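You operate a simulated robot arm through the tools that you are given. There is no shell and no other tool. Be economical: measure what you need, move in short steps, check, and stop when the job is done.

The job below is to be done with a simulated robot arm. You get a single attempt, and the scene is never put back.

JOB
Put the bottle marked cleaner on the bench area marked final work away on the shelf marked cleaning. Push the green drawer marked fittings shut. Push the green drawer marked tools shut. Take the box that says "pump seals" from the top of the rebuild table and put it on the bench area marked checking. Take the white bag and leave it on the top of the drying cabinet. Take the grey pail with yellow band and put it on the shelf marked empties. Put the white paper roll on the ribbed tray of the dip tank. Take the tin marked enamel and put it on top of the yellow card with loop. Take the white tub with yellow lid and put it on top of the yellow box marked leads. Put the blue case with white edges on the top of the fine work table. Put the tin marked paste on the ribbed tray of the dip tank. Fetch the basket with purple handle and set it on the blue shelf below final work. Open the lid of the parts washer. Do these in any order. Set down upright: bottle marked cleaner, box, tin marked enamel, white tub with yellow lid, tin marked paste.

It is judged by the outcome, as a careful person would: the job done as asked, and still so three seconds after it is handed in. It fails if anything else is knocked over, pushed out of place, dropped, spilled or broken. Lids that push on must go on centred and level and be pressed home; caps that screw on are set level and turned clockwise until they are tight.

ROBOT AND FRAMES
A 6-joint arm with a fingered hand on a trunk, on a base that drives. Base frame: it is fixed to the floor where the robot stands at the start and does not move with it; the origin is under the middle of the robot, x ahead of it, y to its left, z up; the surface under the hand at the start is at about z = 900. Lengths are in mm, angles in rad, forces in N, time in s.
With the tool pointing down near the work surface it reaches from about 300 to 800 mm from the robot's upright axis, wherever it stands. Its first joint turns from -2.007 to 2.007 rad. Places, roughly: basket with purple handle (16x11x9 cm) [-1200, 2200, 300]; bench area marked checking [800, -5300, 900]; blue case with white edges [2750, 1000, 750]; blue shelf below final work [800, -500, 300]; bottle marked cleaner [500, 0, 1000]; box marked fuel filter, box marked pipe seals, box [-1250, -7250, 1000]; green drawer marked fittings [-1000, -4600, 600]; green drawer marked tools [-1000, -4600, 800]; grey pail with yellow band (20x25x19 cm) [2900, -3200, 400]; lid of the parts washer [3000, -2500, 1000]; ribbed tray of the dip tank [1100, 900, 900]; shelf marked cleaning [1400, 2600, 200]; shelf marked empties [1400, -7500, 100]; tin marked enamel [500, 250, 1000]; tin marked paste [1250, 2500, 1000]; top of the drying cabinet [3100, -1800, 1300]; top of the fine work table [3100, -600, 800]; white bag [3000, -5000, 1000]; white paper roll (8x8x16 cm) [700, 200, 1000]; white tub with yellow lid (8x8x9 cm) [1100, 2400, 1700]; yellow box marked leads [500, -500, 1000]; yellow card with loop [500, -250, 1000]. Payload 4 kg.
Tool frame: the origin (TCP) lies between the finger pads and is the grasp point; the fingertips stand 26 mm ahead of it; z points along the fingers, y is the line along which they close. The gripper opens to 164 mm. The gripper's body begins 73 mm behind the TCP. The gripper is a hand of 5 fingers: y runs from the thumb to the fingers, the wrist lies at [0, 0, -239] in the tool frame.
Orientation is told as [roll, pitch, yaw] about the base's x, y, z axes, in that order, counted from this pose: with the fingers straight down and closing along the base's y, the tool's x points along the base's -x, its y along +y and its z along -z.

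CONTROLS
- The arm moves only by the tool move_arm. Its argument "commands" is a list that holds one entry, the list of rows, each a list of 6 numbers: the shift along the tool's x, y, z in mm, then the turn, a rotation vector about the tool's x, y, z in rad. In form: [[[x, y, z, wx, wy, wz], ...]]. A call has 1 to 8 rows; each row shifts and turns the commanded pose from where the row before left it, along the tool's axes as they then stand. Rows are played at 5 a second. More than 50 mm and 0.15 rad between two rows, and nothing of the call is played. A pose out of reach is approached as far as the arm can. The call stops where the force on the tool passes 40 N (or 10 N more than at its start, if that is more) or the arm is blocked; 0.2 s more then pass. In this call time passes only in rows, and 0.2 s behind the last. It gives the time, the measured TCP pose, the force on the tool (base axes), the opening and the grip force at its end, in the units of the frame above (readings bear some noise), with the torque about the TCP (base axes, N m) and any sound that the robot's microphone picked up.
- Cameras (640 x 400 px; columns grow to the right, rows downward): "scene" is now at [11.7, 143.4, 1856.4]; the picture's right is [-0.54, -0.84, 0.00], its down [-0.62, 0.40, -0.68] and it looks along [0.57, -0.37, -0.73] (base axes); focal length 264 px, centre (320, 200). "wrist" rides on the gripper at [50, -70, -93] in the tool frame; the picture's right is [0.81, 0.59, 0.00], its down [-0.43, 0.60, -0.68] and it looks along [-0.40, 0.55, 0.74] (tool axes); focal length 270 px, centre (320, 200). There is no depth. A picture from a camera that has moved, and an enlarged one, comes with that camera's place and axes in the base frame and with its lens. The place of the scene camera against the robot may be out by one fixed shift of up to 12 mm in any direction.
- get_image(camera): a new picture of that camera. It takes no simulated time.
- move_column(by): slides the trunk up (or, below 0, down) by that many mm; the arm and the scene camera ride with it, the base frame stays. It gives what a move gives, with no picture.
- drive_base(legs): drives the robot by 1 to 6 legs, each [ahead, left, turn to the left] in mm, mm and rad, along the robot's own axes; the way and the turn of a leg run together, so that a leg with both is an arc; at most 1500 mm and 3.142 rad a leg. The arm and the cameras ride along, it lands a little off, and it stops where it bumps. It gives what a move gives.
- finger_targets(finger1, finger2, finger3, finger4, thumb_bend): sets how far each is bent, from 0 (flat) to 1 (curled in); at 0.3 the hand is open as for a grip, at 0.7 the pads meet at the TCP. One left out holds its place. A second passes; each finger stops where it meets its share of the squeeze, and holds until it gets a number again. It is the only way to open and close the hand. It gives what a move gives, with no picture; readings hold the bend of each and the force on the fingers (four entries, about 0 where the hand has none), thumb and palm.
- head_to(pan, tilt): turns the head with the scene camera to pan (to the left, within 2.705 rad either way) and tilt (down, from -0.506 to 1.204), counted from straight ahead of the robot. It gives what a move gives.
- enlarge(camera, box): a new picture of the part [left, top, right, bottom] of that camera's present view, enlarged. It takes no simulated time.
- job_done(): hands the job in; it is judged then, once.

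Work in short steps. Places have to be worked out from the pictures, the camera data and where the tool is seen: move nearer, look again, correct. Check each grasp and each placing, and mend what went wrong. You have 556 turns and 346 pictures in all, those below and enlarged ones among them. Open the gripper and draw the arm clear of the work before you hand the job in, unless the task says otherwise; then end with one line.

The tools are called by a JSON object that holds its "fn" and its "kwargs". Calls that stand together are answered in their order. move_arm: Moves the arm, as the interface text tells. Its arguments: {"type":"object","properties":{"commands":{"type":"array","items":{"type":"array","items":{"type":"array","items":{"type":"number"}}}}},"required":["commands"]} The other tools are called the same way: move_column (by) slides the trunk up or down; finger_targets (finger1, finger2, finger3, finger4, thumb_bend) moves the fingers one by one; drive_base (legs) drives the base; head_to (pan, tilt) turns the head that bears the scene camera; get_image (camera) takes a picture; enlarge (camera, box) takes an enlarged picture of a part of a camera's view; job_done () hands the job in.

At the start:

```text
time: 0.0
tcp_pos: [495.7, -334.4, 1279.1]
ee_rot: [0.0, 0.002, -0.001]
contact_force: [0.1, 0.1, 0.0]
wrist_torque: [0.03, -0.02, 0.01]
gripper_width: 164.0
grasp_force: 0.0
shape: jaw
bend: [0.3, 0.3, 0.3, 0.3, 0.3]
finger forces: [0.0, 0.0, 0.0, 0.1, 0.1, 0.1]
trunk travel left (down, up): [-900.0, 90.0]
robot x, y, heading: [1.2, -2.2, -0.002]
head pan, tilt: [-0.572, 0.822]
```

scene: 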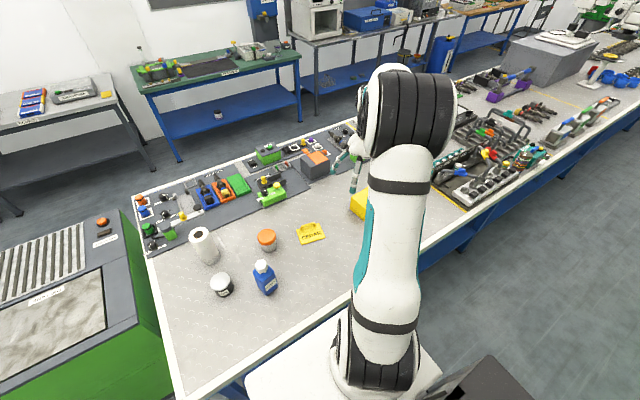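
wrist: 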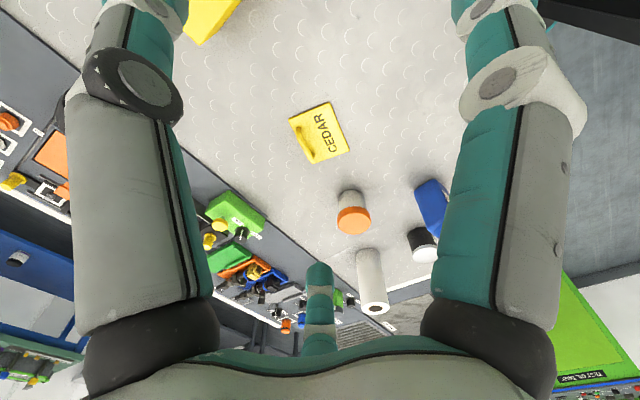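

I'll look closely at the bench in front of me first.

{"fn": "enlarge", "kwargs": {"camera": "scene", "box": [130, 130, 390, 300]}}

```text
2.35 times, centred on (260, 215) of scene
camera zoom: at [11.7, 143.4, 1856.4], right [-0.54, -0.84, 0.0], down [-0.62, 0.4, -0.68], along [0.57, -0.37, -0.73], focal length 622 px, centre (461, 165)
```

zoom: 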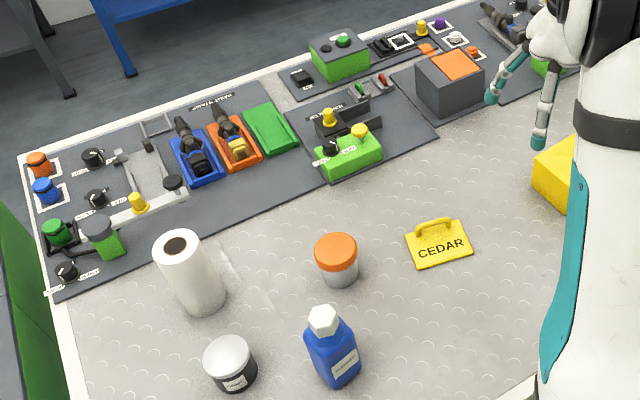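

Reading the labels of the tins and checking the card and yellow box.

{"fn": "enlarge", "kwargs": {"camera": "scene", "box": [190, 210, 350, 310]}}

{"fn": "head_to", "kwargs": {"pan": -0.9, "tilt": 0.9}}

{"fn": "get_image", "kwargs": {"camera": "scene"}}

```text
4.00 times, centred on (270, 260) of scene
camera zoom: at [11.7, 143.4, 1856.4], right [-0.54, -0.84, 0.0], down [-0.62, 0.4, -0.68], along [0.57, -0.37, -0.73], focal length 1058 px, centre (520, -40)
```

zoom: 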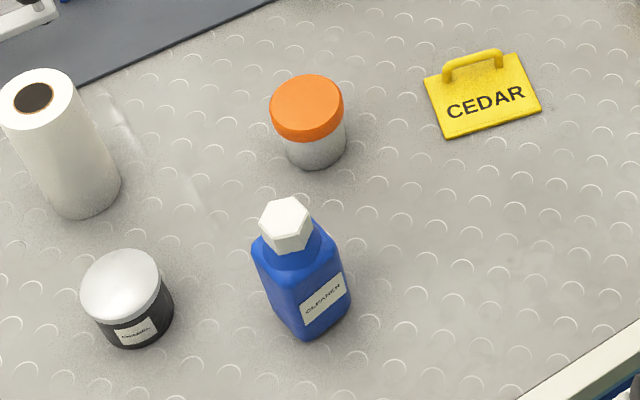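

```text
time: 0.8
tcp_pos: [496.0, -334.7, 1280.8]
ee_rot: [-0.001, 0.0, -0.003]
contact_force: [-0.6, 0.1, -0.7]
wrist_torque: [-0.01, 0.02, 0.02]
gripper_width: 163.8
grasp_force: 0.0
shape: jaw
bend: [0.3, 0.3, 0.3, 0.3, 0.3]
finger forces: [0.1, 0.0, 0.0, 0.0, 0.0, 0.0]
trunk travel left (down, up): [-900.0, 90.0]
robot x, y, heading: [2.2, 1.4, -0.006]
head pan, tilt: [-0.901, 0.901]
```

```text
341 pictures are left
camera scene: at [-8.2, 127.4, 1850.4], right [-0.78, -0.62, 0.0], down [-0.49, 0.61, -0.62], along [0.39, -0.49, -0.78], focal length 264 px, centre (320, 200)
```

scene: 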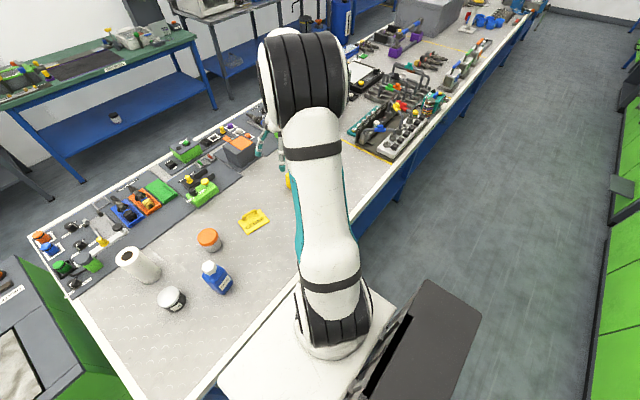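

The enamel tin is the dark one, at about (575, 216), and the card is at about (608, −191). I move the hand high over the tin and look with both cameras.

{"fn": "move_arm", "kwargs": {"commands": [[[-10, 49, 0, 0, 0, 0], [-10, 49, 0, 0, 0, 0], [-10, 49, 0, 0, 0, 0], [-10, 49, 0, 0, 0, 0], [-10, 49, 0, 0, 0, 0], [-10, 49, 0, 0, 0, 0], [-10, 49, 0, 0, 0, 0], [-9, 49, 0, 0, 0, 0]]]}}

{"fn": "move_arm", "kwargs": {"commands": [[[0, 40, 30, 0, 0, 0], [0, 40, 30, 0, 0, 0], [0, 40, 30, 0, 0, 0], [0, 38, 30, 0, 0, 0]]]}}

{"fn": "head_to", "kwargs": {"pan": 0.1, "tilt": 0.9}}

{"fn": "get_image", "kwargs": {"camera": "wrist"}}

{"fn": "get_image", "kwargs": {"camera": "scene"}}

```text
time: 2.6
tcp_pos: [578.2, 59.1, 1280.3]
ee_rot: [-0.001, 0.001, -0.004]
contact_force: [1.1, 0.6, 0.1]
wrist_torque: [-0.02, -0.01, -0.01]
gripper_width: 163.9
grasp_force: 0.1
shape: jaw
bend: [0.3, 0.3, 0.3, 0.3, 0.3]
finger forces: [0.1, 0.1, 0.1, 0.1, 0.0, 0.0]
trunk travel left (down, up): [-900.0, 90.0]
robot x, y, heading: [0.5, -1.6, 0.001]
head pan, tilt: [-0.901, 0.901]
```

```text
time: 3.6
tcp_pos: [580.1, 217.0, 1157.0]
ee_rot: [-0.003, 0.001, -0.001]
contact_force: [0.5, 0.0, 0.2]
wrist_torque: [-0.03, 0.03, -0.01]
gripper_width: 164.0
grasp_force: 0.1
shape: jaw
bend: [0.3, 0.3, 0.3, 0.3, 0.3]
finger forces: [0.0, 0.1, 0.1, 0.0, 0.0, 0.1]
trunk travel left (down, up): [-900.0, 90.0]
robot x, y, heading: [0.8, -4.6, 0.002]
head pan, tilt: [-0.901, 0.901]
```

```text
time: 4.9
tcp_pos: [578.0, 215.9, 1158.4]
ee_rot: [0.0, -0.001, -0.002]
contact_force: [-0.4, -0.4, -0.7]
wrist_torque: [0.01, 0.0, 0.0]
gripper_width: 163.9
grasp_force: 0.0
shape: jaw
bend: [0.3, 0.3, 0.3, 0.3, 0.3]
finger forces: [0.0, 0.0, 0.0, 0.0, 0.1, 0.0]
trunk travel left (down, up): [-900.0, 90.0]
robot x, y, heading: [2.4, -0.7, 0.0]
head pan, tilt: [0.099, 0.901]
```

```text
340 pictures are left
camera wrist: at [529.0, 145.4, 1252.1], right [-0.81, 0.59, 0.0], down [0.43, 0.6, 0.68], along [0.4, 0.55, -0.74], focal length 270 px, centre (320, 200)
```

wrist: 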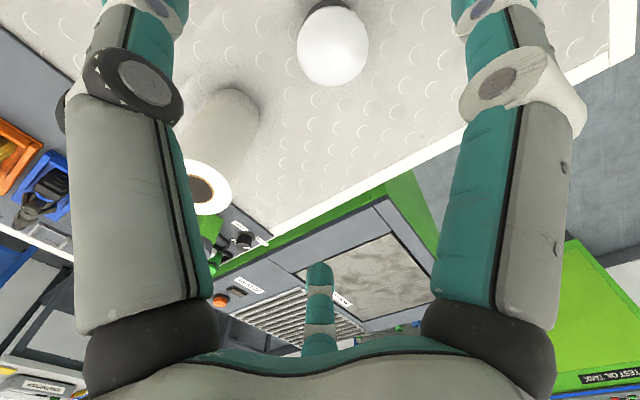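

```text
339 pictures are left
camera scene: at [20.1, 194.3, 1850.3], right [0.1, -1.0, 0.0], down [-0.78, -0.08, -0.62], along [0.62, 0.06, -0.78], focal length 264 px, centre (320, 200)
```

scene: 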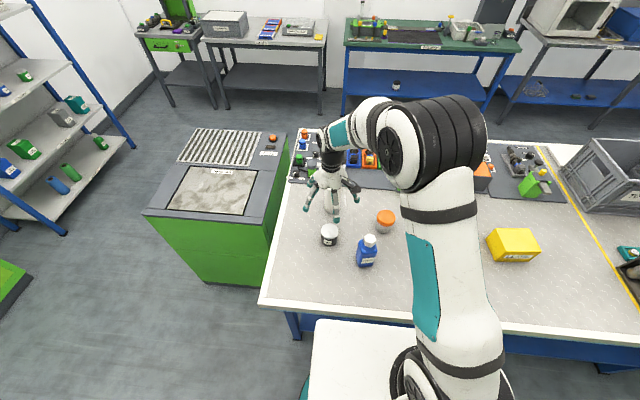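

The wrist view puts the lid near (558, 204). I zoom on the hand in the scene view to understand the finger layout.

{"fn": "enlarge", "kwargs": {"camera": "scene", "box": [260, 120, 420, 280]}}

```text
2.50 times, centred on (340, 200) of scene
camera zoom: at [20.1, 194.3, 1850.3], right [0.1, -1.0, 0.0], down [-0.78, -0.08, -0.62], along [0.62, 0.06, -0.78], focal length 661 px, centre (270, 200)
```

zoom: 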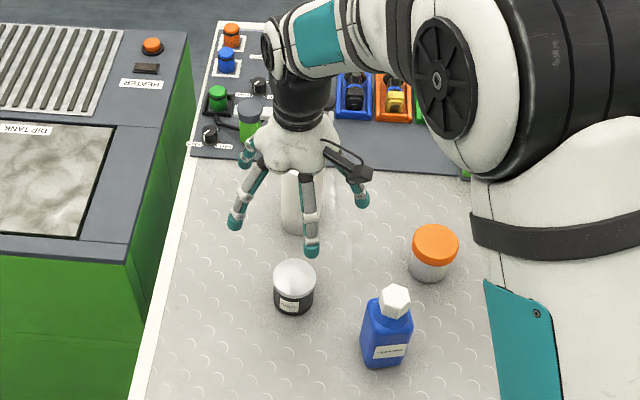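

It is a five-finger radial claw. I go above the tin at (558, 205), z ≈ 1060, and look again.

{"fn": "move_arm", "kwargs": {"commands": [[[20, -11, 0, 0, 0, 0], [0, 0, 45, 0, 0, 0], [0, 0, 45, 0, 0, 0]]]}}

{"fn": "get_image", "kwargs": {"camera": "wrist"}}

{"fn": "enlarge", "kwargs": {"camera": "scene", "box": [260, 140, 420, 300]}}

```text
time: 5.7
tcp_pos: [557.1, 205.8, 1069.0]
ee_rot: [-0.001, 0.0, -0.003]
contact_force: [0.3, -0.5, 0.5]
wrist_torque: [0.02, -0.02, -0.01]
gripper_width: 163.8
grasp_force: 0.1
shape: jaw
bend: [0.3, 0.3, 0.3, 0.3, 0.3]
finger forces: [0.0, 0.0, 0.0, 0.1, 0.1, 0.0]
trunk travel left (down, up): [-900.0, 90.0]
robot x, y, heading: [0.7, -2.8, -0.002]
head pan, tilt: [0.099, 0.901]
```

```text
337 pictures are left
camera wrist: at [506.8, 135.1, 1163.3], right [-0.81, 0.59, 0.0], down [0.43, 0.6, 0.68], along [0.4, 0.55, -0.74], focal length 270 px, centre (320, 200)
```

wrist: 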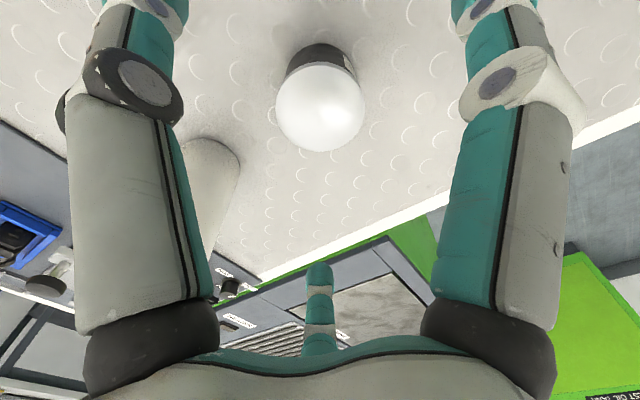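

```text
2.50 times, centred on (340, 220) of scene
camera zoom: at [20.1, 194.3, 1850.4], right [0.1, -1.0, 0.0], down [-0.78, -0.08, -0.62], along [0.62, 0.06, -0.78], focal length 661 px, centre (270, 150)
```

zoom: 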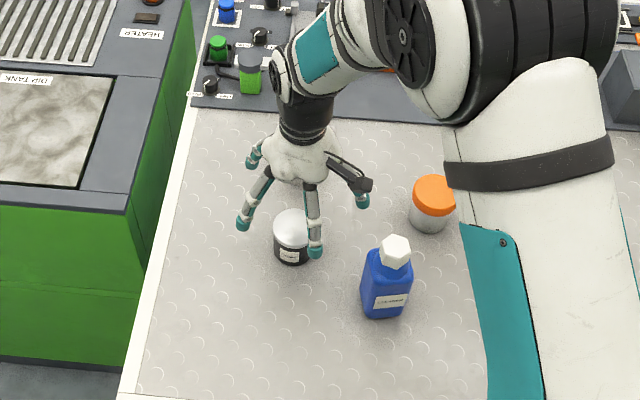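

The lid centre is right under the TCP. I descend and close.

{"fn": "move_arm", "kwargs": {"commands": [[[0, 0, 45, 0, 0, 0], [0, 0, 45, 0, 0, 0], [0, 0, 43, 0, 0, 0]]]}}

{"fn": "finger_targets", "kwargs": {"finger1": 0.7, "finger2": 0.7, "finger3": 0.7, "finger4": 0.7, "thumb_bend": 0.7}}

{"fn": "get_image", "kwargs": {"camera": "wrist"}}

```text
time: 6.5
tcp_pos: [556.6, 204.1, 935.3]
ee_rot: [-0.002, 0.0, -0.002]
contact_force: [0.3, -0.3, 0.2]
wrist_torque: [-0.02, 0.02, 0.03]
gripper_width: 164.1
grasp_force: 0.0
shape: jaw
bend: [0.3, 0.3, 0.3, 0.3, 0.3]
finger forces: [0.1, 0.0, 0.0, 0.0, 0.1, 0.1]
trunk travel left (down, up): [-900.0, 90.0]
robot x, y, heading: [2.3, 2.1, -0.0]
head pan, tilt: [0.099, 0.901]
```

```text
time: 7.5
tcp_pos: [556.7, 204.4, 937.0]
ee_rot: [0.001, -0.001, -0.003]
contact_force: [0.0, -1.0, 2.8]
wrist_torque: [0.04, 0.02, -0.03]
gripper_width: 25.7
grasp_force: 28.7
shape: fingers
bend: [0.58, 0.55, 0.54, 0.56, 0.6]
finger forces: [8.2, 11.2, 11.5, 8.7, 17.3, 0.0]
trunk travel left (down, up): [-900.0, 90.0]
robot x, y, heading: [3.5, -0.3, -0.007]
head pan, tilt: [0.099, 0.901]
```

```text
335 pictures are left
camera wrist: at [505.1, 133.7, 1030.2], right [-0.81, 0.59, 0.0], down [0.43, 0.6, 0.68], along [0.4, 0.55, -0.74], focal length 270 px, centre (320, 200)
```

wrist: 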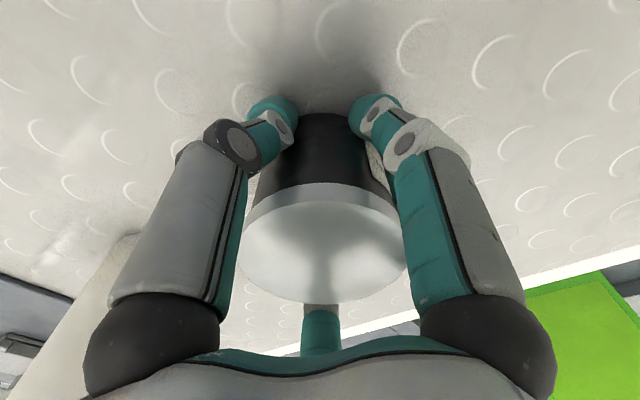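

The grip is firm. I lift and travel to over the card at a safe height.

{"fn": "move_arm", "kwargs": {"commands": [[[0, 0, -45, 0, 0, 0], [0, 0, -45, 0, 0, 0], [0, 0, -45, 0, 0, 0], [0, 0, -45, 0, 0, 0], [0, 0, -45, 0, 0, 0]]]}}

{"fn": "move_arm", "kwargs": {"commands": [[[-3, -50, 0, 0, 0, 0], [-3, -50, 0, 0, 0, 0], [-3, -50, 0, 0, 0, 0], [-3, -50, 0, 0, 0, 0], [-3, -50, 0, 0, 0, 0], [-3, -50, 0, 0, 0, 0], [-3, -49, 0, 0, 0, 0], [-3, -49, 0, 0, 0, 0]]]}}

{"fn": "head_to", "kwargs": {"pan": -0.3, "tilt": 0.9}}

{"fn": "get_image", "kwargs": {"camera": "wrist"}}

{"fn": "get_image", "kwargs": {"camera": "scene"}}

```text
time: 8.7
tcp_pos: [553.0, 203.1, 1163.3]
ee_rot: [-0.001, 0.0, -0.002]
contact_force: [0.2, 0.3, -1.7]
wrist_torque: [-0.01, -0.01, 0.01]
gripper_width: 25.7
grasp_force: 28.4
shape: fingers
bend: [0.58, 0.55, 0.54, 0.56, 0.6]
finger forces: [8.0, 11.2, 11.5, 8.6, 16.7, 0.1]
trunk travel left (down, up): [-900.0, 90.0]
robot x, y, heading: [-2.8, -2.1, 0.002]
head pan, tilt: [0.099, 0.901]
```

```text
time: 10.5
tcp_pos: [576.7, -197.5, 1160.9]
ee_rot: [0.001, 0.002, 0.0]
contact_force: [-0.1, 0.0, -1.2]
wrist_torque: [-0.01, -0.01, -0.02]
gripper_width: 25.1
grasp_force: 27.8
shape: fingers
bend: [0.58, 0.55, 0.54, 0.56, 0.61]
finger forces: [7.9, 10.6, 11.5, 8.5, 16.4, 0.0]
trunk travel left (down, up): [-900.0, 90.0]
robot x, y, heading: [1.7, 0.4, -0.004]
head pan, tilt: [0.099, 0.901]
```

```text
time: 11.4
tcp_pos: [577.8, -195.1, 1162.7]
ee_rot: [-0.001, -0.001, -0.002]
contact_force: [-0.4, -0.2, -1.7]
wrist_torque: [-0.01, 0.02, 0.05]
gripper_width: 25.5
grasp_force: 27.5
shape: fingers
bend: [0.58, 0.55, 0.54, 0.56, 0.61]
finger forces: [7.8, 10.8, 11.5, 8.6, 16.6, 0.1]
trunk travel left (down, up): [-900.0, 90.0]
robot x, y, heading: [-1.2, 0.2, -0.002]
head pan, tilt: [-0.3, 0.901]
```

```text
334 pictures are left
camera wrist: at [527.4, -265.6, 1256.0], right [-0.81, 0.59, 0.0], down [0.43, 0.6, 0.68], along [0.4, 0.55, -0.74], focal length 270 px, centre (320, 200)
```

wrist: 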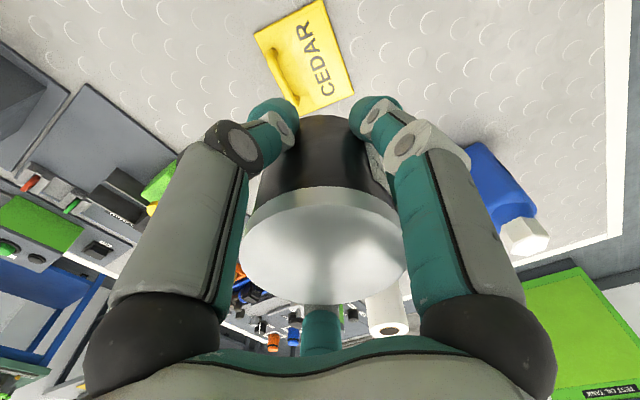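

```text
333 pictures are left
camera scene: at [17.3, 164.0, 1850.4], right [-0.29, -0.96, 0.0], down [-0.75, 0.23, -0.62], along [0.59, -0.18, -0.78], focal length 264 px, centre (320, 200)
```

scene: 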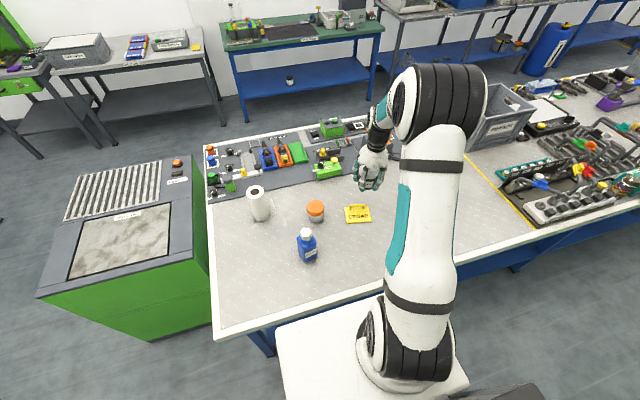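

Checking the loop geometry at closer zoom.

{"fn": "enlarge", "kwargs": {"camera": "wrist", "box": [220, 0, 380, 120]}}

{"fn": "enlarge", "kwargs": {"camera": "scene", "box": [320, 180, 400, 240]}}

```text
3.33 times, centred on (300, 60) of wrist
camera zoom: at [527.4, -265.6, 1256.0], right [-0.81, 0.59, 0.0], down [0.43, 0.6, 0.68], along [0.4, 0.55, -0.74], focal length 901 px, centre (387, 667)
```

zoom: 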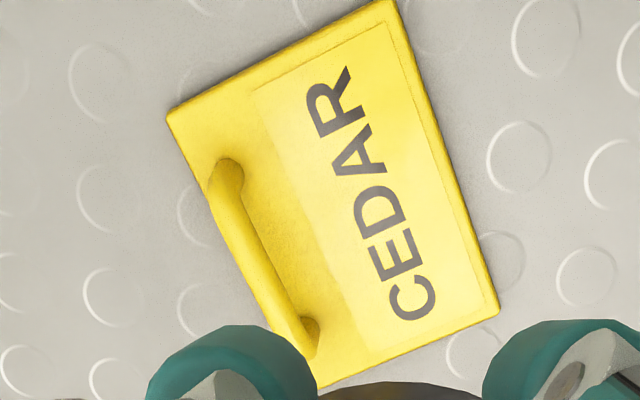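

```text
6.67 times, centred on (360, 210) of scene
camera zoom: at [17.3, 164.0, 1850.4], right [-0.29, -0.96, 0.0], down [-0.75, 0.23, -0.62], along [0.59, -0.18, -0.78], focal length 1763 px, centre (53, 133)
```

zoom: 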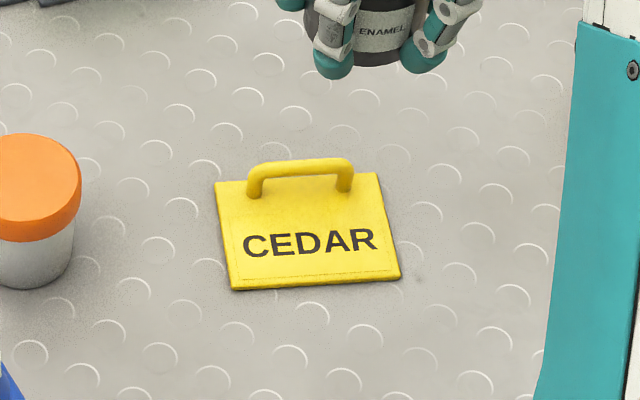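

The loop takes up only the far ~14 mm of the card. The tin fits in front of it, centred near (588, −188). I rotate the hand so a gap between fingers faces the loop, and descend.

{"fn": "move_arm", "kwargs": {"commands": [[[-11, 7, 0, 0, 0, 0.13], [0, 0, 0, 0, 0, 0.13], [0, 0, 0, 0, 0, 0.14], [0, 0, 0, 0, 0, 0.14], [0, 0, 45, 0, 0, 0], [0, 0, 45, 0, 0, 0], [0, 0, 45, 0, 0, 0], [0, 0, 45, 0, 0, 0]]]}}

{"fn": "get_image", "kwargs": {"camera": "wrist"}}

{"fn": "enlarge", "kwargs": {"camera": "scene", "box": [320, 150, 420, 240]}}

```text
time: 13.2
tcp_pos: [591.3, -186.0, 979.8]
ee_rot: [-0.002, -0.002, -0.539]
contact_force: [1.2, -0.8, -2.2]
wrist_torque: [-0.02, -0.02, -0.01]
gripper_width: 25.1
grasp_force: 27.6
shape: fingers
bend: [0.58, 0.55, 0.54, 0.56, 0.61]
finger forces: [7.9, 10.6, 11.5, 8.6, 16.4, 0.1]
trunk travel left (down, up): [-900.0, 90.0]
robot x, y, heading: [1.4, 2.8, 0.003]
head pan, tilt: [-0.3, 0.901]
```

```text
330 pictures are left
camera wrist: at [511.5, -219.4, 1073.8], right [-0.39, 0.92, 0.0], down [0.68, 0.29, 0.68], along [0.62, 0.26, -0.74], focal length 270 px, centre (320, 200)
```

wrist: 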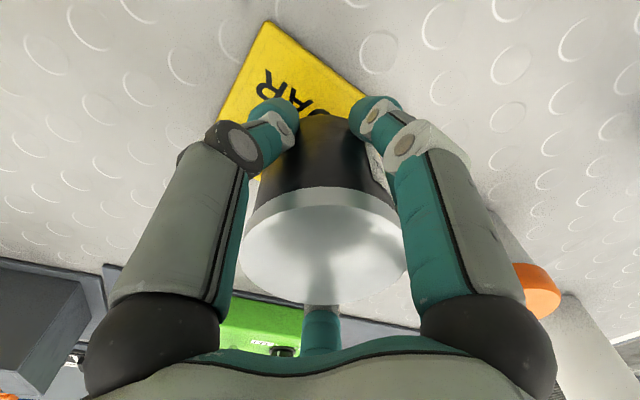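

```text
4.44 times, centred on (370, 195) of scene
camera zoom: at [18.2, 163.9, 1850.5], right [-0.3, -0.96, 0.0], down [-0.75, 0.23, -0.62], along [0.59, -0.18, -0.78], focal length 1175 px, centre (98, 222)
```

zoom: 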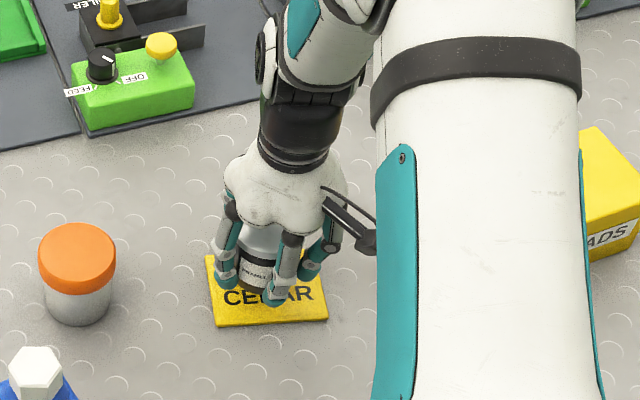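

The tin is over the card. I descend in small steps.

{"fn": "move_arm", "kwargs": {"commands": [[[1, -1, 20, 0, 0, 0], [0, 0, 8, 0, 0, 0], [0, 0, 4, 0, 0, 0]]]}}

{"fn": "get_image", "kwargs": {"camera": "wrist"}}

{"fn": "enlarge", "kwargs": {"camera": "scene", "box": [340, 180, 420, 240]}}

```text
time: 14.0
tcp_pos: [590.1, -185.4, 949.1]
ee_rot: [-0.002, 0.002, -0.541]
contact_force: [0.0, -0.6, -1.9]
wrist_torque: [-0.01, 0.0, -0.01]
gripper_width: 25.7
grasp_force: 28.1
shape: fingers
bend: [0.58, 0.55, 0.54, 0.56, 0.61]
finger forces: [8.0, 10.8, 11.6, 9.5, 16.4, 0.1]
trunk travel left (down, up): [-900.0, 90.0]
robot x, y, heading: [-0.3, -2.4, -0.002]
head pan, tilt: [-0.3, 0.901]
```

```text
328 pictures are left
camera wrist: at [510.3, -219.7, 1042.6], right [-0.39, 0.92, 0.0], down [0.68, 0.29, 0.68], along [0.62, 0.26, -0.74], focal length 270 px, centre (320, 200)
```

wrist: 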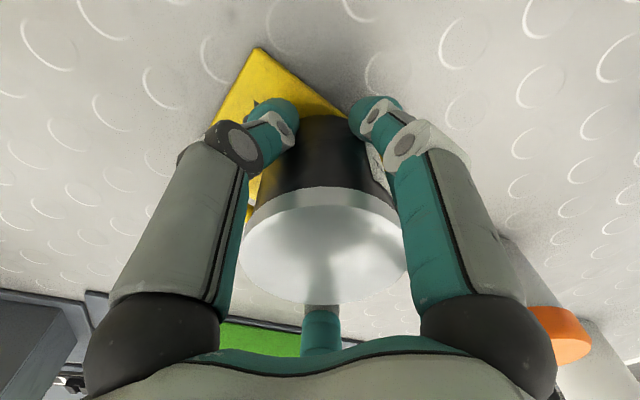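

```text
6.67 times, centred on (380, 210) of scene
camera zoom: at [17.6, 164.1, 1850.4], right [-0.3, -0.96, 0.0], down [-0.75, 0.23, -0.62], along [0.59, -0.18, -0.78], focal length 1763 px, centre (-80, 133)
```

zoom: 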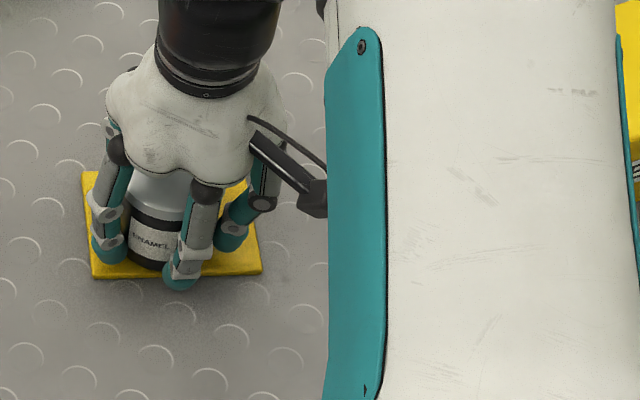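

Nearly down; continuing in 2 mm steps to feel contact.

{"fn": "move_arm", "kwargs": {"commands": [[[0, 0, 2, 0, 0, 0], [0, 0, 2, 0, 0, 0], [0, 0, 2, 0, 0, 0]]]}}

```text
time: 14.8
tcp_pos: [587.5, -186.0, 944.6]
ee_rot: [0.001, -0.001, -0.542]
contact_force: [-2.1, 1.4, 1.0]
wrist_torque: [-0.08, -0.08, -0.05]
gripper_width: 25.0
grasp_force: 29.4
shape: fingers
bend: [0.58, 0.55, 0.54, 0.56, 0.61]
finger forces: [8.2, 11.0, 11.2, 13.1, 16.4, 0.1]
trunk travel left (down, up): [-900.0, 90.0]
robot x, y, heading: [2.4, 1.2, -0.002]
head pan, tilt: [-0.3, 0.901]
```

Light contact is beginning; one more small step.

{"fn": "move_arm", "kwargs": {"commands": [[[0, 0, 2, 0, 0, 0]]]}}

{"fn": "enlarge", "kwargs": {"camera": "scene", "box": [340, 180, 420, 240]}}

```text
time: 15.2
tcp_pos: [587.4, -186.6, 944.1]
ee_rot: [0.001, -0.002, -0.542]
contact_force: [-4.0, 0.7, 7.2]
wrist_torque: [0.0, -0.22, -0.09]
gripper_width: 25.1
grasp_force: 31.7
shape: fingers
bend: [0.58, 0.55, 0.54, 0.56, 0.61]
finger forces: [8.5, 11.0, 11.0, 16.2, 16.7, 0.1]
trunk travel left (down, up): [-900.0, 90.0]
robot x, y, heading: [-0.1, 0.5, 0.002]
head pan, tilt: [-0.3, 0.901]
```

```text
6.67 times, centred on (380, 210) of scene
camera zoom: at [15.6, 164.7, 1850.5], right [-0.3, -0.96, 0.0], down [-0.75, 0.23, -0.62], along [0.59, -0.18, -0.78], focal length 1763 px, centre (-80, 133)
```

zoom: 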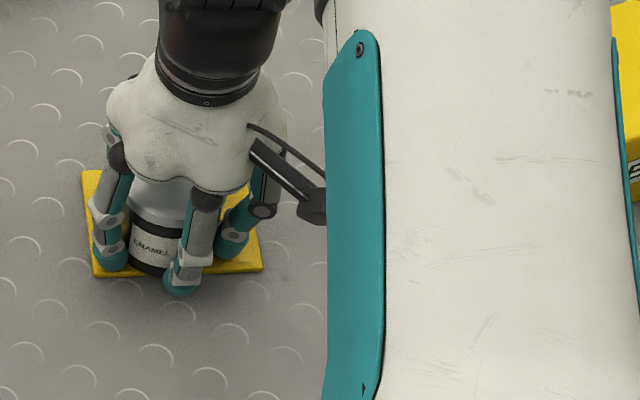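

There is sideways force, so a finger likely touches the loop. I back off 4 mm toward −x and check.

{"fn": "move_arm", "kwargs": {"commands": [[[0, 0, -3, 0, 0, 0], [3.4, -2, 0, 0, 0, 0], [0, 0, 2, 0, 0, 0]]]}}

```text
time: 16.0
tcp_pos: [585.8, -186.7, 943.6]
ee_rot: [0.0, 0.0, -0.541]
contact_force: [0.2, 0.1, -1.0]
wrist_torque: [0.04, -0.07, 0.02]
gripper_width: 25.2
grasp_force: 28.8
shape: fingers
bend: [0.58, 0.55, 0.54, 0.56, 0.61]
finger forces: [8.3, 11.0, 11.4, 9.3, 16.3, 0.0]
trunk travel left (down, up): [-900.0, 90.0]
robot x, y, heading: [3.2, 2.3, 0.007]
head pan, tilt: [-0.3, 0.901]
```

The sideways force is gone. I lower further to seat the tin on the card.

{"fn": "move_arm", "kwargs": {"commands": [[[0, 0, 2, 0, 0, 0], [0, 0, 1, 0, 0, 0]]]}}

```text
time: 16.6
tcp_pos: [584.6, -188.3, 941.7]
ee_rot: [-0.001, -0.003, -0.541]
contact_force: [-2.2, -1.2, 16.3]
wrist_torque: [0.13, -0.02, 0.02]
gripper_width: 25.1
grasp_force: 29.0
shape: fingers
bend: [0.58, 0.55, 0.54, 0.56, 0.61]
finger forces: [8.7, 11.2, 11.3, 9.5, 17.1, 0.0]
trunk travel left (down, up): [-900.0, 90.0]
robot x, y, heading: [0.2, 1.0, -0.003]
head pan, tilt: [-0.3, 0.901]
```

The tin is seated (16 N vertical). I open the fingers only slightly and lift off.

{"fn": "finger_targets", "kwargs": {"finger1": 0.49, "finger2": 0.47, "finger3": 0.47, "finger4": 0.49, "thumb_bend": 0.5}}

{"fn": "move_arm", "kwargs": {"commands": [[[0, 0, -20, 0, 0, 0], [0, 0, -40, 0, 0, 0], [0, 0, -40, 0, 0, 0], [0, 0, -40, 0, 0, 0], [0, 0, -40, 0, 0, 0], [0, 0, -40, 0, 0, 0]]]}}

{"fn": "enlarge", "kwargs": {"camera": "scene", "box": [290, 170, 410, 260]}}

```text
time: 17.6
tcp_pos: [582.9, -187.3, 941.2]
ee_rot: [0.001, -0.002, -0.54]
contact_force: [-4.8, 2.0, 13.3]
wrist_torque: [-0.28, -0.38, -0.06]
gripper_width: 43.5
grasp_force: 8.4
shape: fingers
bend: [0.49, 0.47, 0.49, 0.51, 0.5]
finger forces: [0.0, 0.1, 4.5, 11.2, 0.7, 0.1]
trunk travel left (down, up): [-900.0, 90.0]
robot x, y, heading: [-2.0, 1.3, -0.003]
head pan, tilt: [-0.3, 0.901]
```

```text
time: 19.0
tcp_pos: [583.6, -187.2, 1160.0]
ee_rot: [0.0, 0.0, -0.541]
contact_force: [0.0, 0.2, 0.1]
wrist_torque: [-0.01, -0.01, 0.0]
gripper_width: 43.4
grasp_force: 0.0
shape: fingers
bend: [0.49, 0.47, 0.47, 0.49, 0.5]
finger forces: [0.1, 0.0, 0.0, 0.0, 0.1, 0.0]
trunk travel left (down, up): [-900.0, 90.0]
robot x, y, heading: [1.7, 2.8, -0.001]
head pan, tilt: [-0.3, 0.901]
```

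```text
4.44 times, centred on (350, 215) of scene
camera zoom: at [15.6, 164.7, 1850.3], right [-0.3, -0.96, 0.0], down [-0.75, 0.23, -0.62], along [0.59, -0.18, -0.78], focal length 1175 px, centre (187, 133)
```

zoom: 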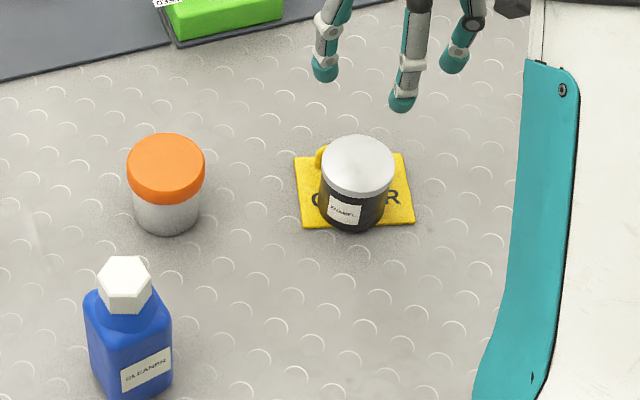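

The enamel tin stands on the card. Now I look to the left to map the dip tank and the shelving.

{"fn": "head_to", "kwargs": {"pan": 0.9, "tilt": 0.5}}

{"fn": "get_image", "kwargs": {"camera": "scene"}}

{"fn": "head_to", "kwargs": {"pan": 2.2, "tilt": 0.5}}

{"fn": "get_image", "kwargs": {"camera": "scene"}}

```text
time: 20.4
tcp_pos: [583.6, -186.4, 1159.0]
ee_rot: [0.0, 0.0, -0.541]
contact_force: [0.4, -0.6, 0.7]
wrist_torque: [0.0, 0.01, 0.03]
gripper_width: 43.4
grasp_force: 0.1
shape: fingers
bend: [0.49, 0.47, 0.47, 0.49, 0.5]
finger forces: [0.1, 0.0, 0.0, 0.0, 0.0, 0.0]
trunk travel left (down, up): [-900.0, 90.0]
robot x, y, heading: [-3.2, 3.5, -0.003]
head pan, tilt: [0.901, 0.499]
```

```text
324 pictures are left
camera scene: at [1.5, 257.8, 1884.2], right [0.78, -0.62, 0.0], down [-0.3, -0.38, -0.88], along [0.55, 0.69, -0.48], focal length 264 px, centre (320, 200)
```

scene: 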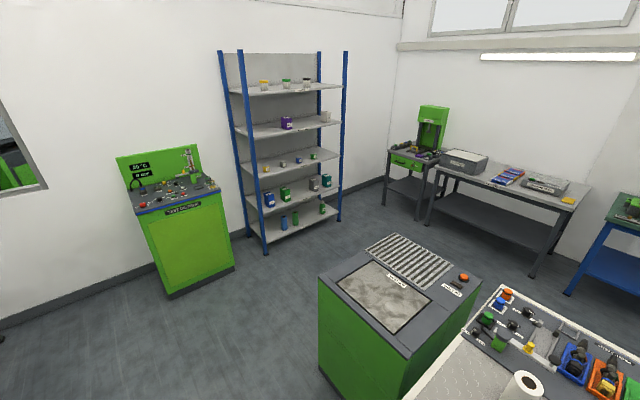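

```text
time: 21.8
tcp_pos: [583.4, -187.2, 1159.9]
ee_rot: [-0.001, 0.001, -0.542]
contact_force: [0.8, 0.0, 0.1]
wrist_torque: [0.01, 0.0, -0.01]
gripper_width: 43.6
grasp_force: 0.1
shape: fingers
bend: [0.49, 0.47, 0.47, 0.49, 0.5]
finger forces: [0.0, 0.1, 0.0, 0.1, 0.0, 0.1]
trunk travel left (down, up): [-900.0, 90.0]
robot x, y, heading: [0.3, 0.3, -0.002]
head pan, tilt: [2.201, 0.499]
```

```text
323 pictures are left
camera scene: at [-108.7, 260.2, 1884.2], right [0.81, 0.59, 0.0], down [0.28, -0.39, -0.88], along [-0.52, 0.71, -0.48], focal length 264 px, centre (320, 200)
```

scene: 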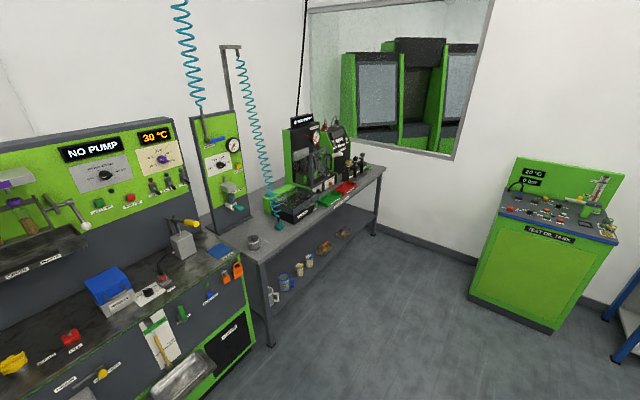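

Map clear: the shelving faces −y at y≈2370, and the tank is left of the bench. Now the paper roll: I open the hand and move above it at about (706, 213).

{"fn": "finger_targets", "kwargs": {"finger1": 0.3, "finger2": 0.3, "finger3": 0.3, "finger4": 0.3, "thumb_bend": 0.3}}

{"fn": "move_arm", "kwargs": {"commands": [[[12, 48, 0, 0, 0, 0], [12, 48, 0, 0, 0, 0], [12, 48, 0, 0, 0, 0], [12, 48, 0, 0, 0, 0], [12, 48, 0, 0, 0, 0], [12, 48, 0, 0, 0, 0], [12, 48, 0, 0, 0, 0], [12, 48, 0, 0, 0, 0]]]}}

{"fn": "move_arm", "kwargs": {"commands": [[[5, 22, 0, 0, 0, 0], [0, 0, 20, 0, 0, 0]]]}}

{"fn": "get_image", "kwargs": {"camera": "wrist"}}

```text
time: 22.8
tcp_pos: [583.6, -186.7, 1160.8]
ee_rot: [0.001, 0.0, -0.541]
contact_force: [0.5, -0.1, 0.3]
wrist_torque: [0.0, -0.01, -0.04]
gripper_width: 90.6
grasp_force: 0.1
shape: fingers
bend: [0.3, 0.3, 0.3, 0.3, 0.3]
finger forces: [0.0, 0.0, 0.0, 0.1, 0.0, 0.0]
trunk travel left (down, up): [-900.0, 90.0]
robot x, y, heading: [-2.1, -2.0, 0.002]
head pan, tilt: [2.201, 0.499]
```

```text
time: 24.6
tcp_pos: [701.4, 196.4, 1156.2]
ee_rot: [-0.003, -0.001, -0.541]
contact_force: [-0.6, -0.2, 0.1]
wrist_torque: [0.01, 0.02, 0.0]
gripper_width: 90.6
grasp_force: 0.0
shape: fingers
bend: [0.3, 0.3, 0.3, 0.3, 0.3]
finger forces: [0.0, 0.0, 0.0, 0.0, 0.1, 0.0]
trunk travel left (down, up): [-900.0, 90.0]
robot x, y, heading: [-1.5, 0.1, 0.002]
head pan, tilt: [2.201, 0.499]
```

```text
time: 25.2
tcp_pos: [708.2, 214.9, 1140.0]
ee_rot: [-0.001, 0.001, -0.541]
contact_force: [0.1, -0.8, -1.0]
wrist_torque: [0.03, 0.02, 0.06]
gripper_width: 90.6
grasp_force: 0.2
shape: fingers
bend: [0.3, 0.3, 0.3, 0.3, 0.3]
finger forces: [0.0, 0.1, 0.0, 0.1, 0.0, 0.0]
trunk travel left (down, up): [-900.0, 90.0]
robot x, y, heading: [-0.9, 0.5, 0.002]
head pan, tilt: [2.201, 0.499]
```

```text
322 pictures are left
camera wrist: at [628.5, 180.3, 1232.3], right [-0.39, 0.92, 0.0], down [0.68, 0.29, 0.68], along [0.62, 0.26, -0.74], focal length 270 px, centre (320, 200)
```

wrist: 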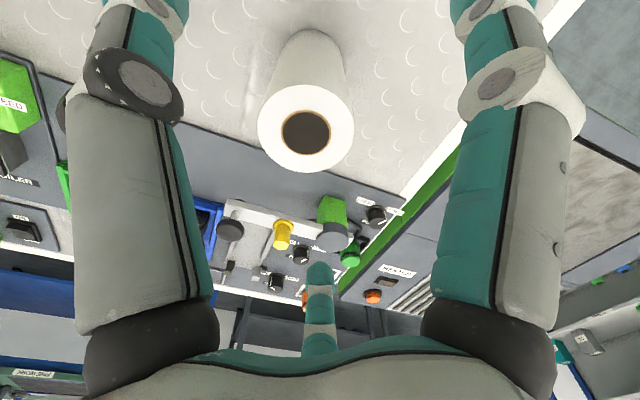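

The roll seems slightly farther out, around (722, 212), top near z 1040. I shift and lower a bit, then look again.

{"fn": "move_arm", "kwargs": {"commands": [[[-13.5, 4.6, 0, 0, 0, 0], [0, 0, 40, 0, 0, 0]]]}}

{"fn": "get_image", "kwargs": {"camera": "wrist"}}

```text
time: 25.8
tcp_pos: [721.0, 212.0, 1100.7]
ee_rot: [0.0, 0.001, -0.541]
contact_force: [1.0, -0.1, 0.8]
wrist_torque: [0.03, -0.02, 0.0]
gripper_width: 90.7
grasp_force: 0.1
shape: fingers
bend: [0.3, 0.3, 0.3, 0.3, 0.3]
finger forces: [0.0, 0.0, 0.1, 0.0, 0.0, 0.1]
trunk travel left (down, up): [-900.0, 90.0]
robot x, y, heading: [0.4, 2.1, -0.002]
head pan, tilt: [2.201, 0.499]
```

```text
321 pictures are left
camera wrist: at [642.3, 177.5, 1193.4], right [-0.39, 0.92, 0.0], down [0.68, 0.29, 0.68], along [0.62, 0.26, -0.74], focal length 270 px, centre (320, 200)
```

wrist: 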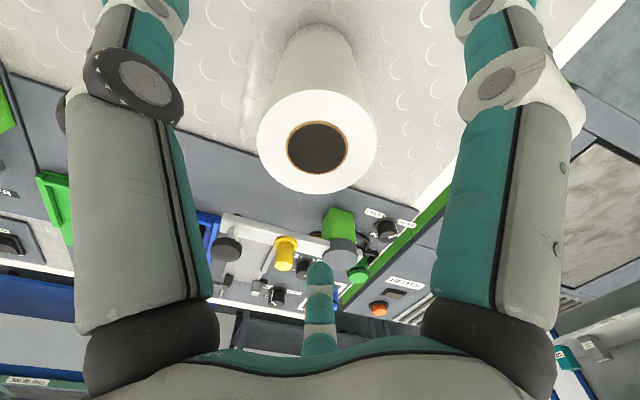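

Well aligned within a few mm. I descend to grip the upper-middle of the roll and close.

{"fn": "move_arm", "kwargs": {"commands": [[[-2, 0, 40, 0, 0, 0], [0, 0, 40, 0, 0, 0], [0, 0, 35, 0, 0, 0]]]}}

{"fn": "finger_targets", "kwargs": {"finger1": 0.7, "finger2": 0.7, "finger3": 0.7, "finger4": 0.7, "thumb_bend": 0.7}}

{"fn": "get_image", "kwargs": {"camera": "wrist"}}

```text
time: 26.6
tcp_pos: [724.6, 210.2, 984.2]
ee_rot: [0.0, 0.0, -0.54]
contact_force: [0.3, 0.4, 0.0]
wrist_torque: [0.0, 0.01, 0.01]
gripper_width: 90.9
grasp_force: 0.3
shape: fingers
bend: [0.3, 0.3, 0.3, 0.3, 0.3]
finger forces: [0.7, 0.1, 0.0, 0.0, 0.0, 0.3]
trunk travel left (down, up): [-900.0, 90.0]
robot x, y, heading: [0.1, -0.4, 0.002]
head pan, tilt: [2.201, 0.499]
```

```text
time: 27.6
tcp_pos: [723.8, 208.3, 984.6]
ee_rot: [0.0, 0.0, -0.541]
contact_force: [-1.2, -1.6, 0.5]
wrist_torque: [-0.08, -0.01, -0.03]
gripper_width: 34.3
grasp_force: 30.6
shape: fingers
bend: [0.55, 0.54, 0.55, 0.56, 0.58]
finger forces: [8.5, 12.3, 10.7, 8.5, 21.1, 0.0]
trunk travel left (down, up): [-900.0, 90.0]
robot x, y, heading: [3.0, -0.3, 0.0]
head pan, tilt: [2.201, 0.499]
```

```text
320 pictures are left
camera wrist: at [645.2, 175.4, 1077.8], right [-0.39, 0.92, 0.0], down [0.68, 0.29, 0.68], along [0.62, 0.26, -0.74], focal length 270 px, centre (320, 200)
```

wrist: 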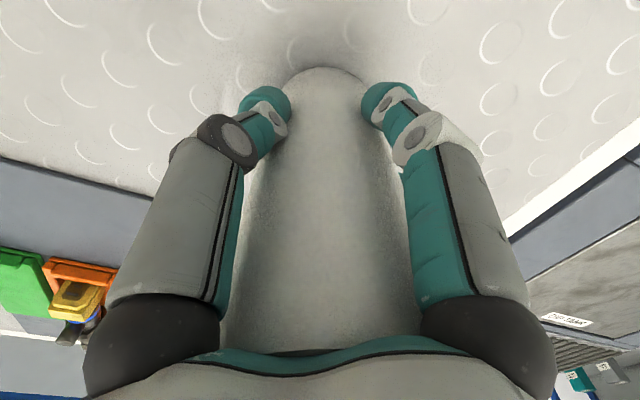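

Gripped. I lift, tuck the arm in, and look before driving around the tank.

{"fn": "move_arm", "kwargs": {"commands": [[[0, 0, -45, 0, 0, 0], [0, 0, -45, 0, 0, 0], [0, 0, -45, 0, 0, 0], [0, 0, -45, 0, 0, 0]]]}}

{"fn": "move_arm", "kwargs": {"commands": [[[43, -25, 0, 0, 0, 0], [43, -25, 0, 0, 0, 0], [43, -25, 0, 0, 0, 0], [43, -25, 0, 0, 0, 0], [43, -25, 0, 0, 0, 0], [43, -25, 0, 0, 0, 0]]]}}

{"fn": "drive_base", "kwargs": {"legs": [[-200, 0, 0], [0, 1480, 0]]}}

{"fn": "head_to", "kwargs": {"pan": -0.5, "tilt": 0.8}}

{"fn": "get_image", "kwargs": {"camera": "scene"}}

```text
time: 28.6
tcp_pos: [723.1, 210.0, 1164.2]
ee_rot: [-0.002, 0.0, -0.54]
contact_force: [0.3, -0.7, -1.7]
wrist_torque: [-0.02, -0.01, 0.01]
gripper_width: 34.5
grasp_force: 29.8
shape: fingers
bend: [0.55, 0.54, 0.55, 0.56, 0.58]
finger forces: [8.5, 12.8, 10.9, 8.2, 20.5, 0.1]
trunk travel left (down, up): [-900.0, 90.0]
robot x, y, heading: [-2.4, 0.7, 0.0]
head pan, tilt: [2.201, 0.499]
```

```text
time: 30.0
tcp_pos: [424.5, 211.1, 1167.7]
ee_rot: [-0.001, -0.001, -0.542]
contact_force: [-0.3, -0.3, -1.5]
wrist_torque: [0.02, -0.03, 0.02]
gripper_width: 34.1
grasp_force: 30.5
shape: fingers
bend: [0.55, 0.54, 0.55, 0.57, 0.58]
finger forces: [8.2, 13.0, 10.7, 8.3, 20.0, 0.1]
trunk travel left (down, up): [-900.0, 90.0]
robot x, y, heading: [-1.9, 2.9, -0.002]
head pan, tilt: [2.201, 0.499]
```

```text
time: 38.6
tcp_pos: [227.1, 1698.1, 1166.6]
ee_rot: [-0.003, -0.001, -0.543]
contact_force: [-0.1, 0.1, -2.1]
wrist_torque: [-0.01, -0.02, 0.01]
gripper_width: 33.7
grasp_force: 30.0
shape: fingers
bend: [0.55, 0.54, 0.55, 0.57, 0.58]
finger forces: [8.3, 13.1, 10.7, 8.2, 20.0, 0.0]
trunk travel left (down, up): [-900.0, 90.0]
robot x, y, heading: [-195.4, 1486.6, -0.001]
head pan, tilt: [2.201, 0.499]
```

```text
time: 41.0
tcp_pos: [228.2, 1699.5, 1167.8]
ee_rot: [-0.003, 0.001, -0.543]
contact_force: [-0.6, 0.2, -1.7]
wrist_torque: [-0.01, 0.04, -0.01]
gripper_width: 34.0
grasp_force: 29.4
shape: fingers
bend: [0.55, 0.54, 0.55, 0.57, 0.58]
finger forces: [8.3, 13.0, 10.7, 8.2, 19.9, 0.1]
trunk travel left (down, up): [-900.0, 90.0]
robot x, y, heading: [-198.5, 1492.1, -0.001]
head pan, tilt: [-0.499, 0.799]
```

```text
319 pictures are left
camera scene: at [-182.5, 1636.1, 1858.3], right [-0.48, -0.88, 0.0], down [-0.63, 0.34, -0.7], along [0.61, -0.33, -0.72], focal length 264 px, centre (320, 200)
```

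scene: 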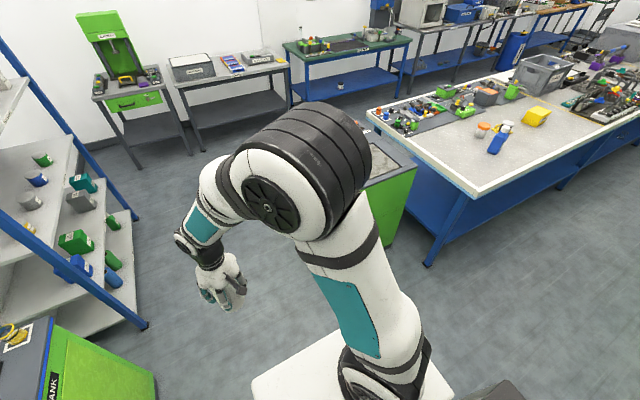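

The path ahead is clear. I drive forward beside the tank, then turn to face it.

{"fn": "drive_base", "kwargs": {"legs": [[1250, 0, 0], [0, 0, -1.571]]}}

{"fn": "head_to", "kwargs": {"pan": 0.0, "tilt": 0.9}}

{"fn": "get_image", "kwargs": {"camera": "scene"}}

```text
time: 51.1
tcp_pos: [1241.4, 1053.2, 1167.4]
ee_rot: [0.0, -0.001, -2.142]
contact_force: [-0.5, 0.1, -1.4]
wrist_torque: [-0.01, 0.02, 0.01]
gripper_width: 33.7
grasp_force: 29.7
shape: fingers
bend: [0.55, 0.54, 0.55, 0.57, 0.58]
finger forces: [7.9, 13.0, 10.7, 8.1, 19.7, 0.0]
trunk travel left (down, up): [-900.0, 90.0]
robot x, y, heading: [1044.5, 1485.5, -1.6]
head pan, tilt: [-0.499, 0.799]
```

```text
time: 52.1
tcp_pos: [1241.4, 1053.9, 1166.8]
ee_rot: [-0.002, -0.001, -2.145]
contact_force: [-0.7, 0.3, -1.7]
wrist_torque: [-0.05, -0.01, -0.02]
gripper_width: 33.4
grasp_force: 29.8
shape: fingers
bend: [0.55, 0.54, 0.55, 0.57, 0.58]
finger forces: [8.0, 13.0, 10.6, 8.3, 19.7, 0.0]
trunk travel left (down, up): [-900.0, 90.0]
robot x, y, heading: [1043.4, 1485.3, -1.603]
head pan, tilt: [0.0, 0.901]
```

```text
318 pictures are left
camera scene: at [1233.6, 1465.5, 1850.4], right [-1.0, 0.03, 0.0], down [0.03, 0.78, -0.62], along [-0.02, -0.62, -0.78], focal length 264 px, centre (320, 200)
```

scene: 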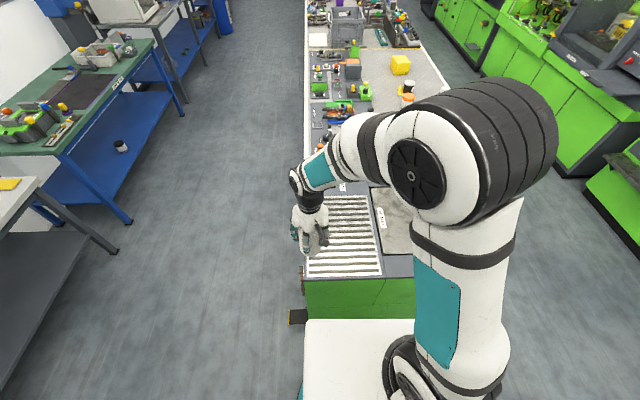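

The tray spans about x 980–1200, y 690–1095. I move the roll over (1090, 800), leaving the near part for the paste tin.

{"fn": "move_arm", "kwargs": {"commands": [[[-42, 1.5, 0, 0, 0, 0], [-42, 1.5, 0, 0, 0, 0], [-42, 1.5, 0, 0, 0, 0], [-42, 1.5, 0, 0, 0, 0], [-42, 1.5, 0, 0, 0, 0], [-42, 1.5, 0, 0, 0, 0], [-42, 1.5, 0, 0, 0, 0]]]}}

{"fn": "move_arm", "kwargs": {"commands": [[[0, 0, 40, 0, 0, 0], [0, 0, 40, 0, 0, 0], [0, 0, 40, 0, 0, 0], [0, 0, 20, 0, 0, 0]]]}}

{"fn": "get_image", "kwargs": {"camera": "wrist"}}

{"fn": "enlarge", "kwargs": {"camera": "scene", "box": [280, 130, 440, 300]}}

```text
time: 53.7
tcp_pos: [1091.9, 798.1, 1165.8]
ee_rot: [-0.001, 0.002, -2.142]
contact_force: [0.3, -0.2, -2.0]
wrist_torque: [-0.02, -0.02, -0.01]
gripper_width: 33.1
grasp_force: 29.4
shape: fingers
bend: [0.55, 0.54, 0.55, 0.57, 0.59]
finger forces: [7.8, 13.0, 10.7, 8.3, 19.4, 0.0]
trunk travel left (down, up): [-900.0, 90.0]
robot x, y, heading: [1046.6, 1484.9, -1.602]
head pan, tilt: [0.0, 0.901]
```

```text
time: 54.7
tcp_pos: [1092.5, 800.7, 1026.4]
ee_rot: [-0.002, 0.0, -2.143]
contact_force: [-0.8, 0.7, -0.9]
wrist_torque: [-0.01, 0.02, -0.01]
gripper_width: 32.9
grasp_force: 29.5
shape: fingers
bend: [0.55, 0.54, 0.55, 0.57, 0.59]
finger forces: [7.7, 13.0, 10.7, 8.3, 19.3, 0.0]
trunk travel left (down, up): [-900.0, 90.0]
robot x, y, heading: [1046.8, 1487.1, -1.602]
head pan, tilt: [0.0, 0.901]
```

```text
317 pictures are left
camera wrist: at [1060.9, 881.2, 1120.1], right [0.93, 0.36, 0.0], down [0.27, -0.69, 0.68], along [0.24, -0.63, -0.74], focal length 270 px, centre (320, 200)
```

wrist: 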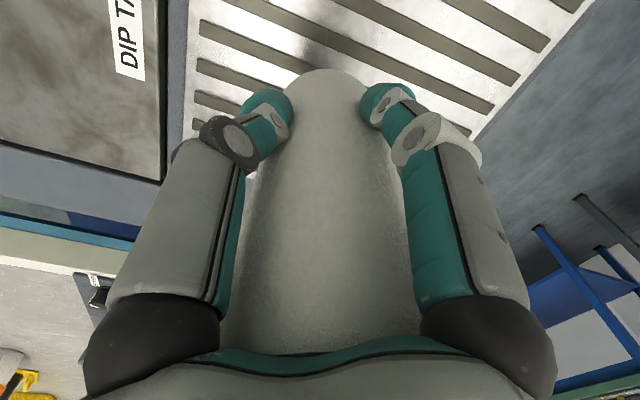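

```text
2.35 times, centred on (360, 215) of scene
camera zoom: at [1233.6, 1465.4, 1850.4], right [-1.0, 0.03, 0.0], down [0.02, 0.78, -0.62], along [-0.02, -0.62, -0.78], focal length 622 px, centre (226, 165)
```

zoom: 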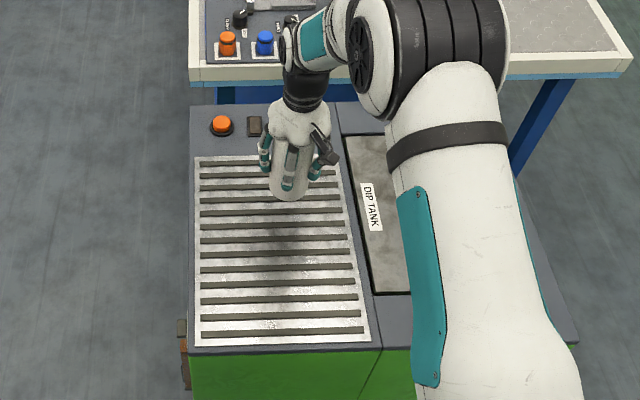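

The roll is over the tray. Lowering to contact.

{"fn": "move_arm", "kwargs": {"commands": [[[0, 0, 20, 0, 0, 0], [0, 0, 10, 0, 0, 0], [0, 0, 4, 0, 0, 0], [0, 0, 4, 0, 0, 0]]]}}

```text
time: 55.7
tcp_pos: [1091.4, 800.8, 989.5]
ee_rot: [-0.001, 0.0, -2.142]
contact_force: [-0.5, -0.4, -1.2]
wrist_torque: [-0.03, 0.04, 0.02]
gripper_width: 32.7
grasp_force: 29.7
shape: fingers
bend: [0.55, 0.54, 0.55, 0.57, 0.59]
finger forces: [7.7, 13.0, 10.7, 8.4, 19.4, 0.0]
trunk travel left (down, up): [-900.0, 90.0]
robot x, y, heading: [1042.0, 1487.6, -1.603]
head pan, tilt: [0.0, 0.901]
```

Not yet in contact; a few more small steps.

{"fn": "move_arm", "kwargs": {"commands": [[[0, 0, 3, 0, 0, 0], [0, 0, 3, 0, 0, 0], [0, 0, 3, 0, 0, 0]]]}}

```text
time: 56.5
tcp_pos: [1090.9, 799.5, 980.0]
ee_rot: [0.0, -0.002, -2.143]
contact_force: [0.2, 0.0, -1.7]
wrist_torque: [-0.02, -0.01, -0.01]
gripper_width: 33.1
grasp_force: 29.1
shape: fingers
bend: [0.55, 0.54, 0.55, 0.57, 0.59]
finger forces: [7.7, 13.0, 10.7, 8.2, 19.4, 0.0]
trunk travel left (down, up): [-900.0, 90.0]
robot x, y, heading: [1041.1, 1486.7, -1.604]
head pan, tilt: [0.0, 0.901]
```

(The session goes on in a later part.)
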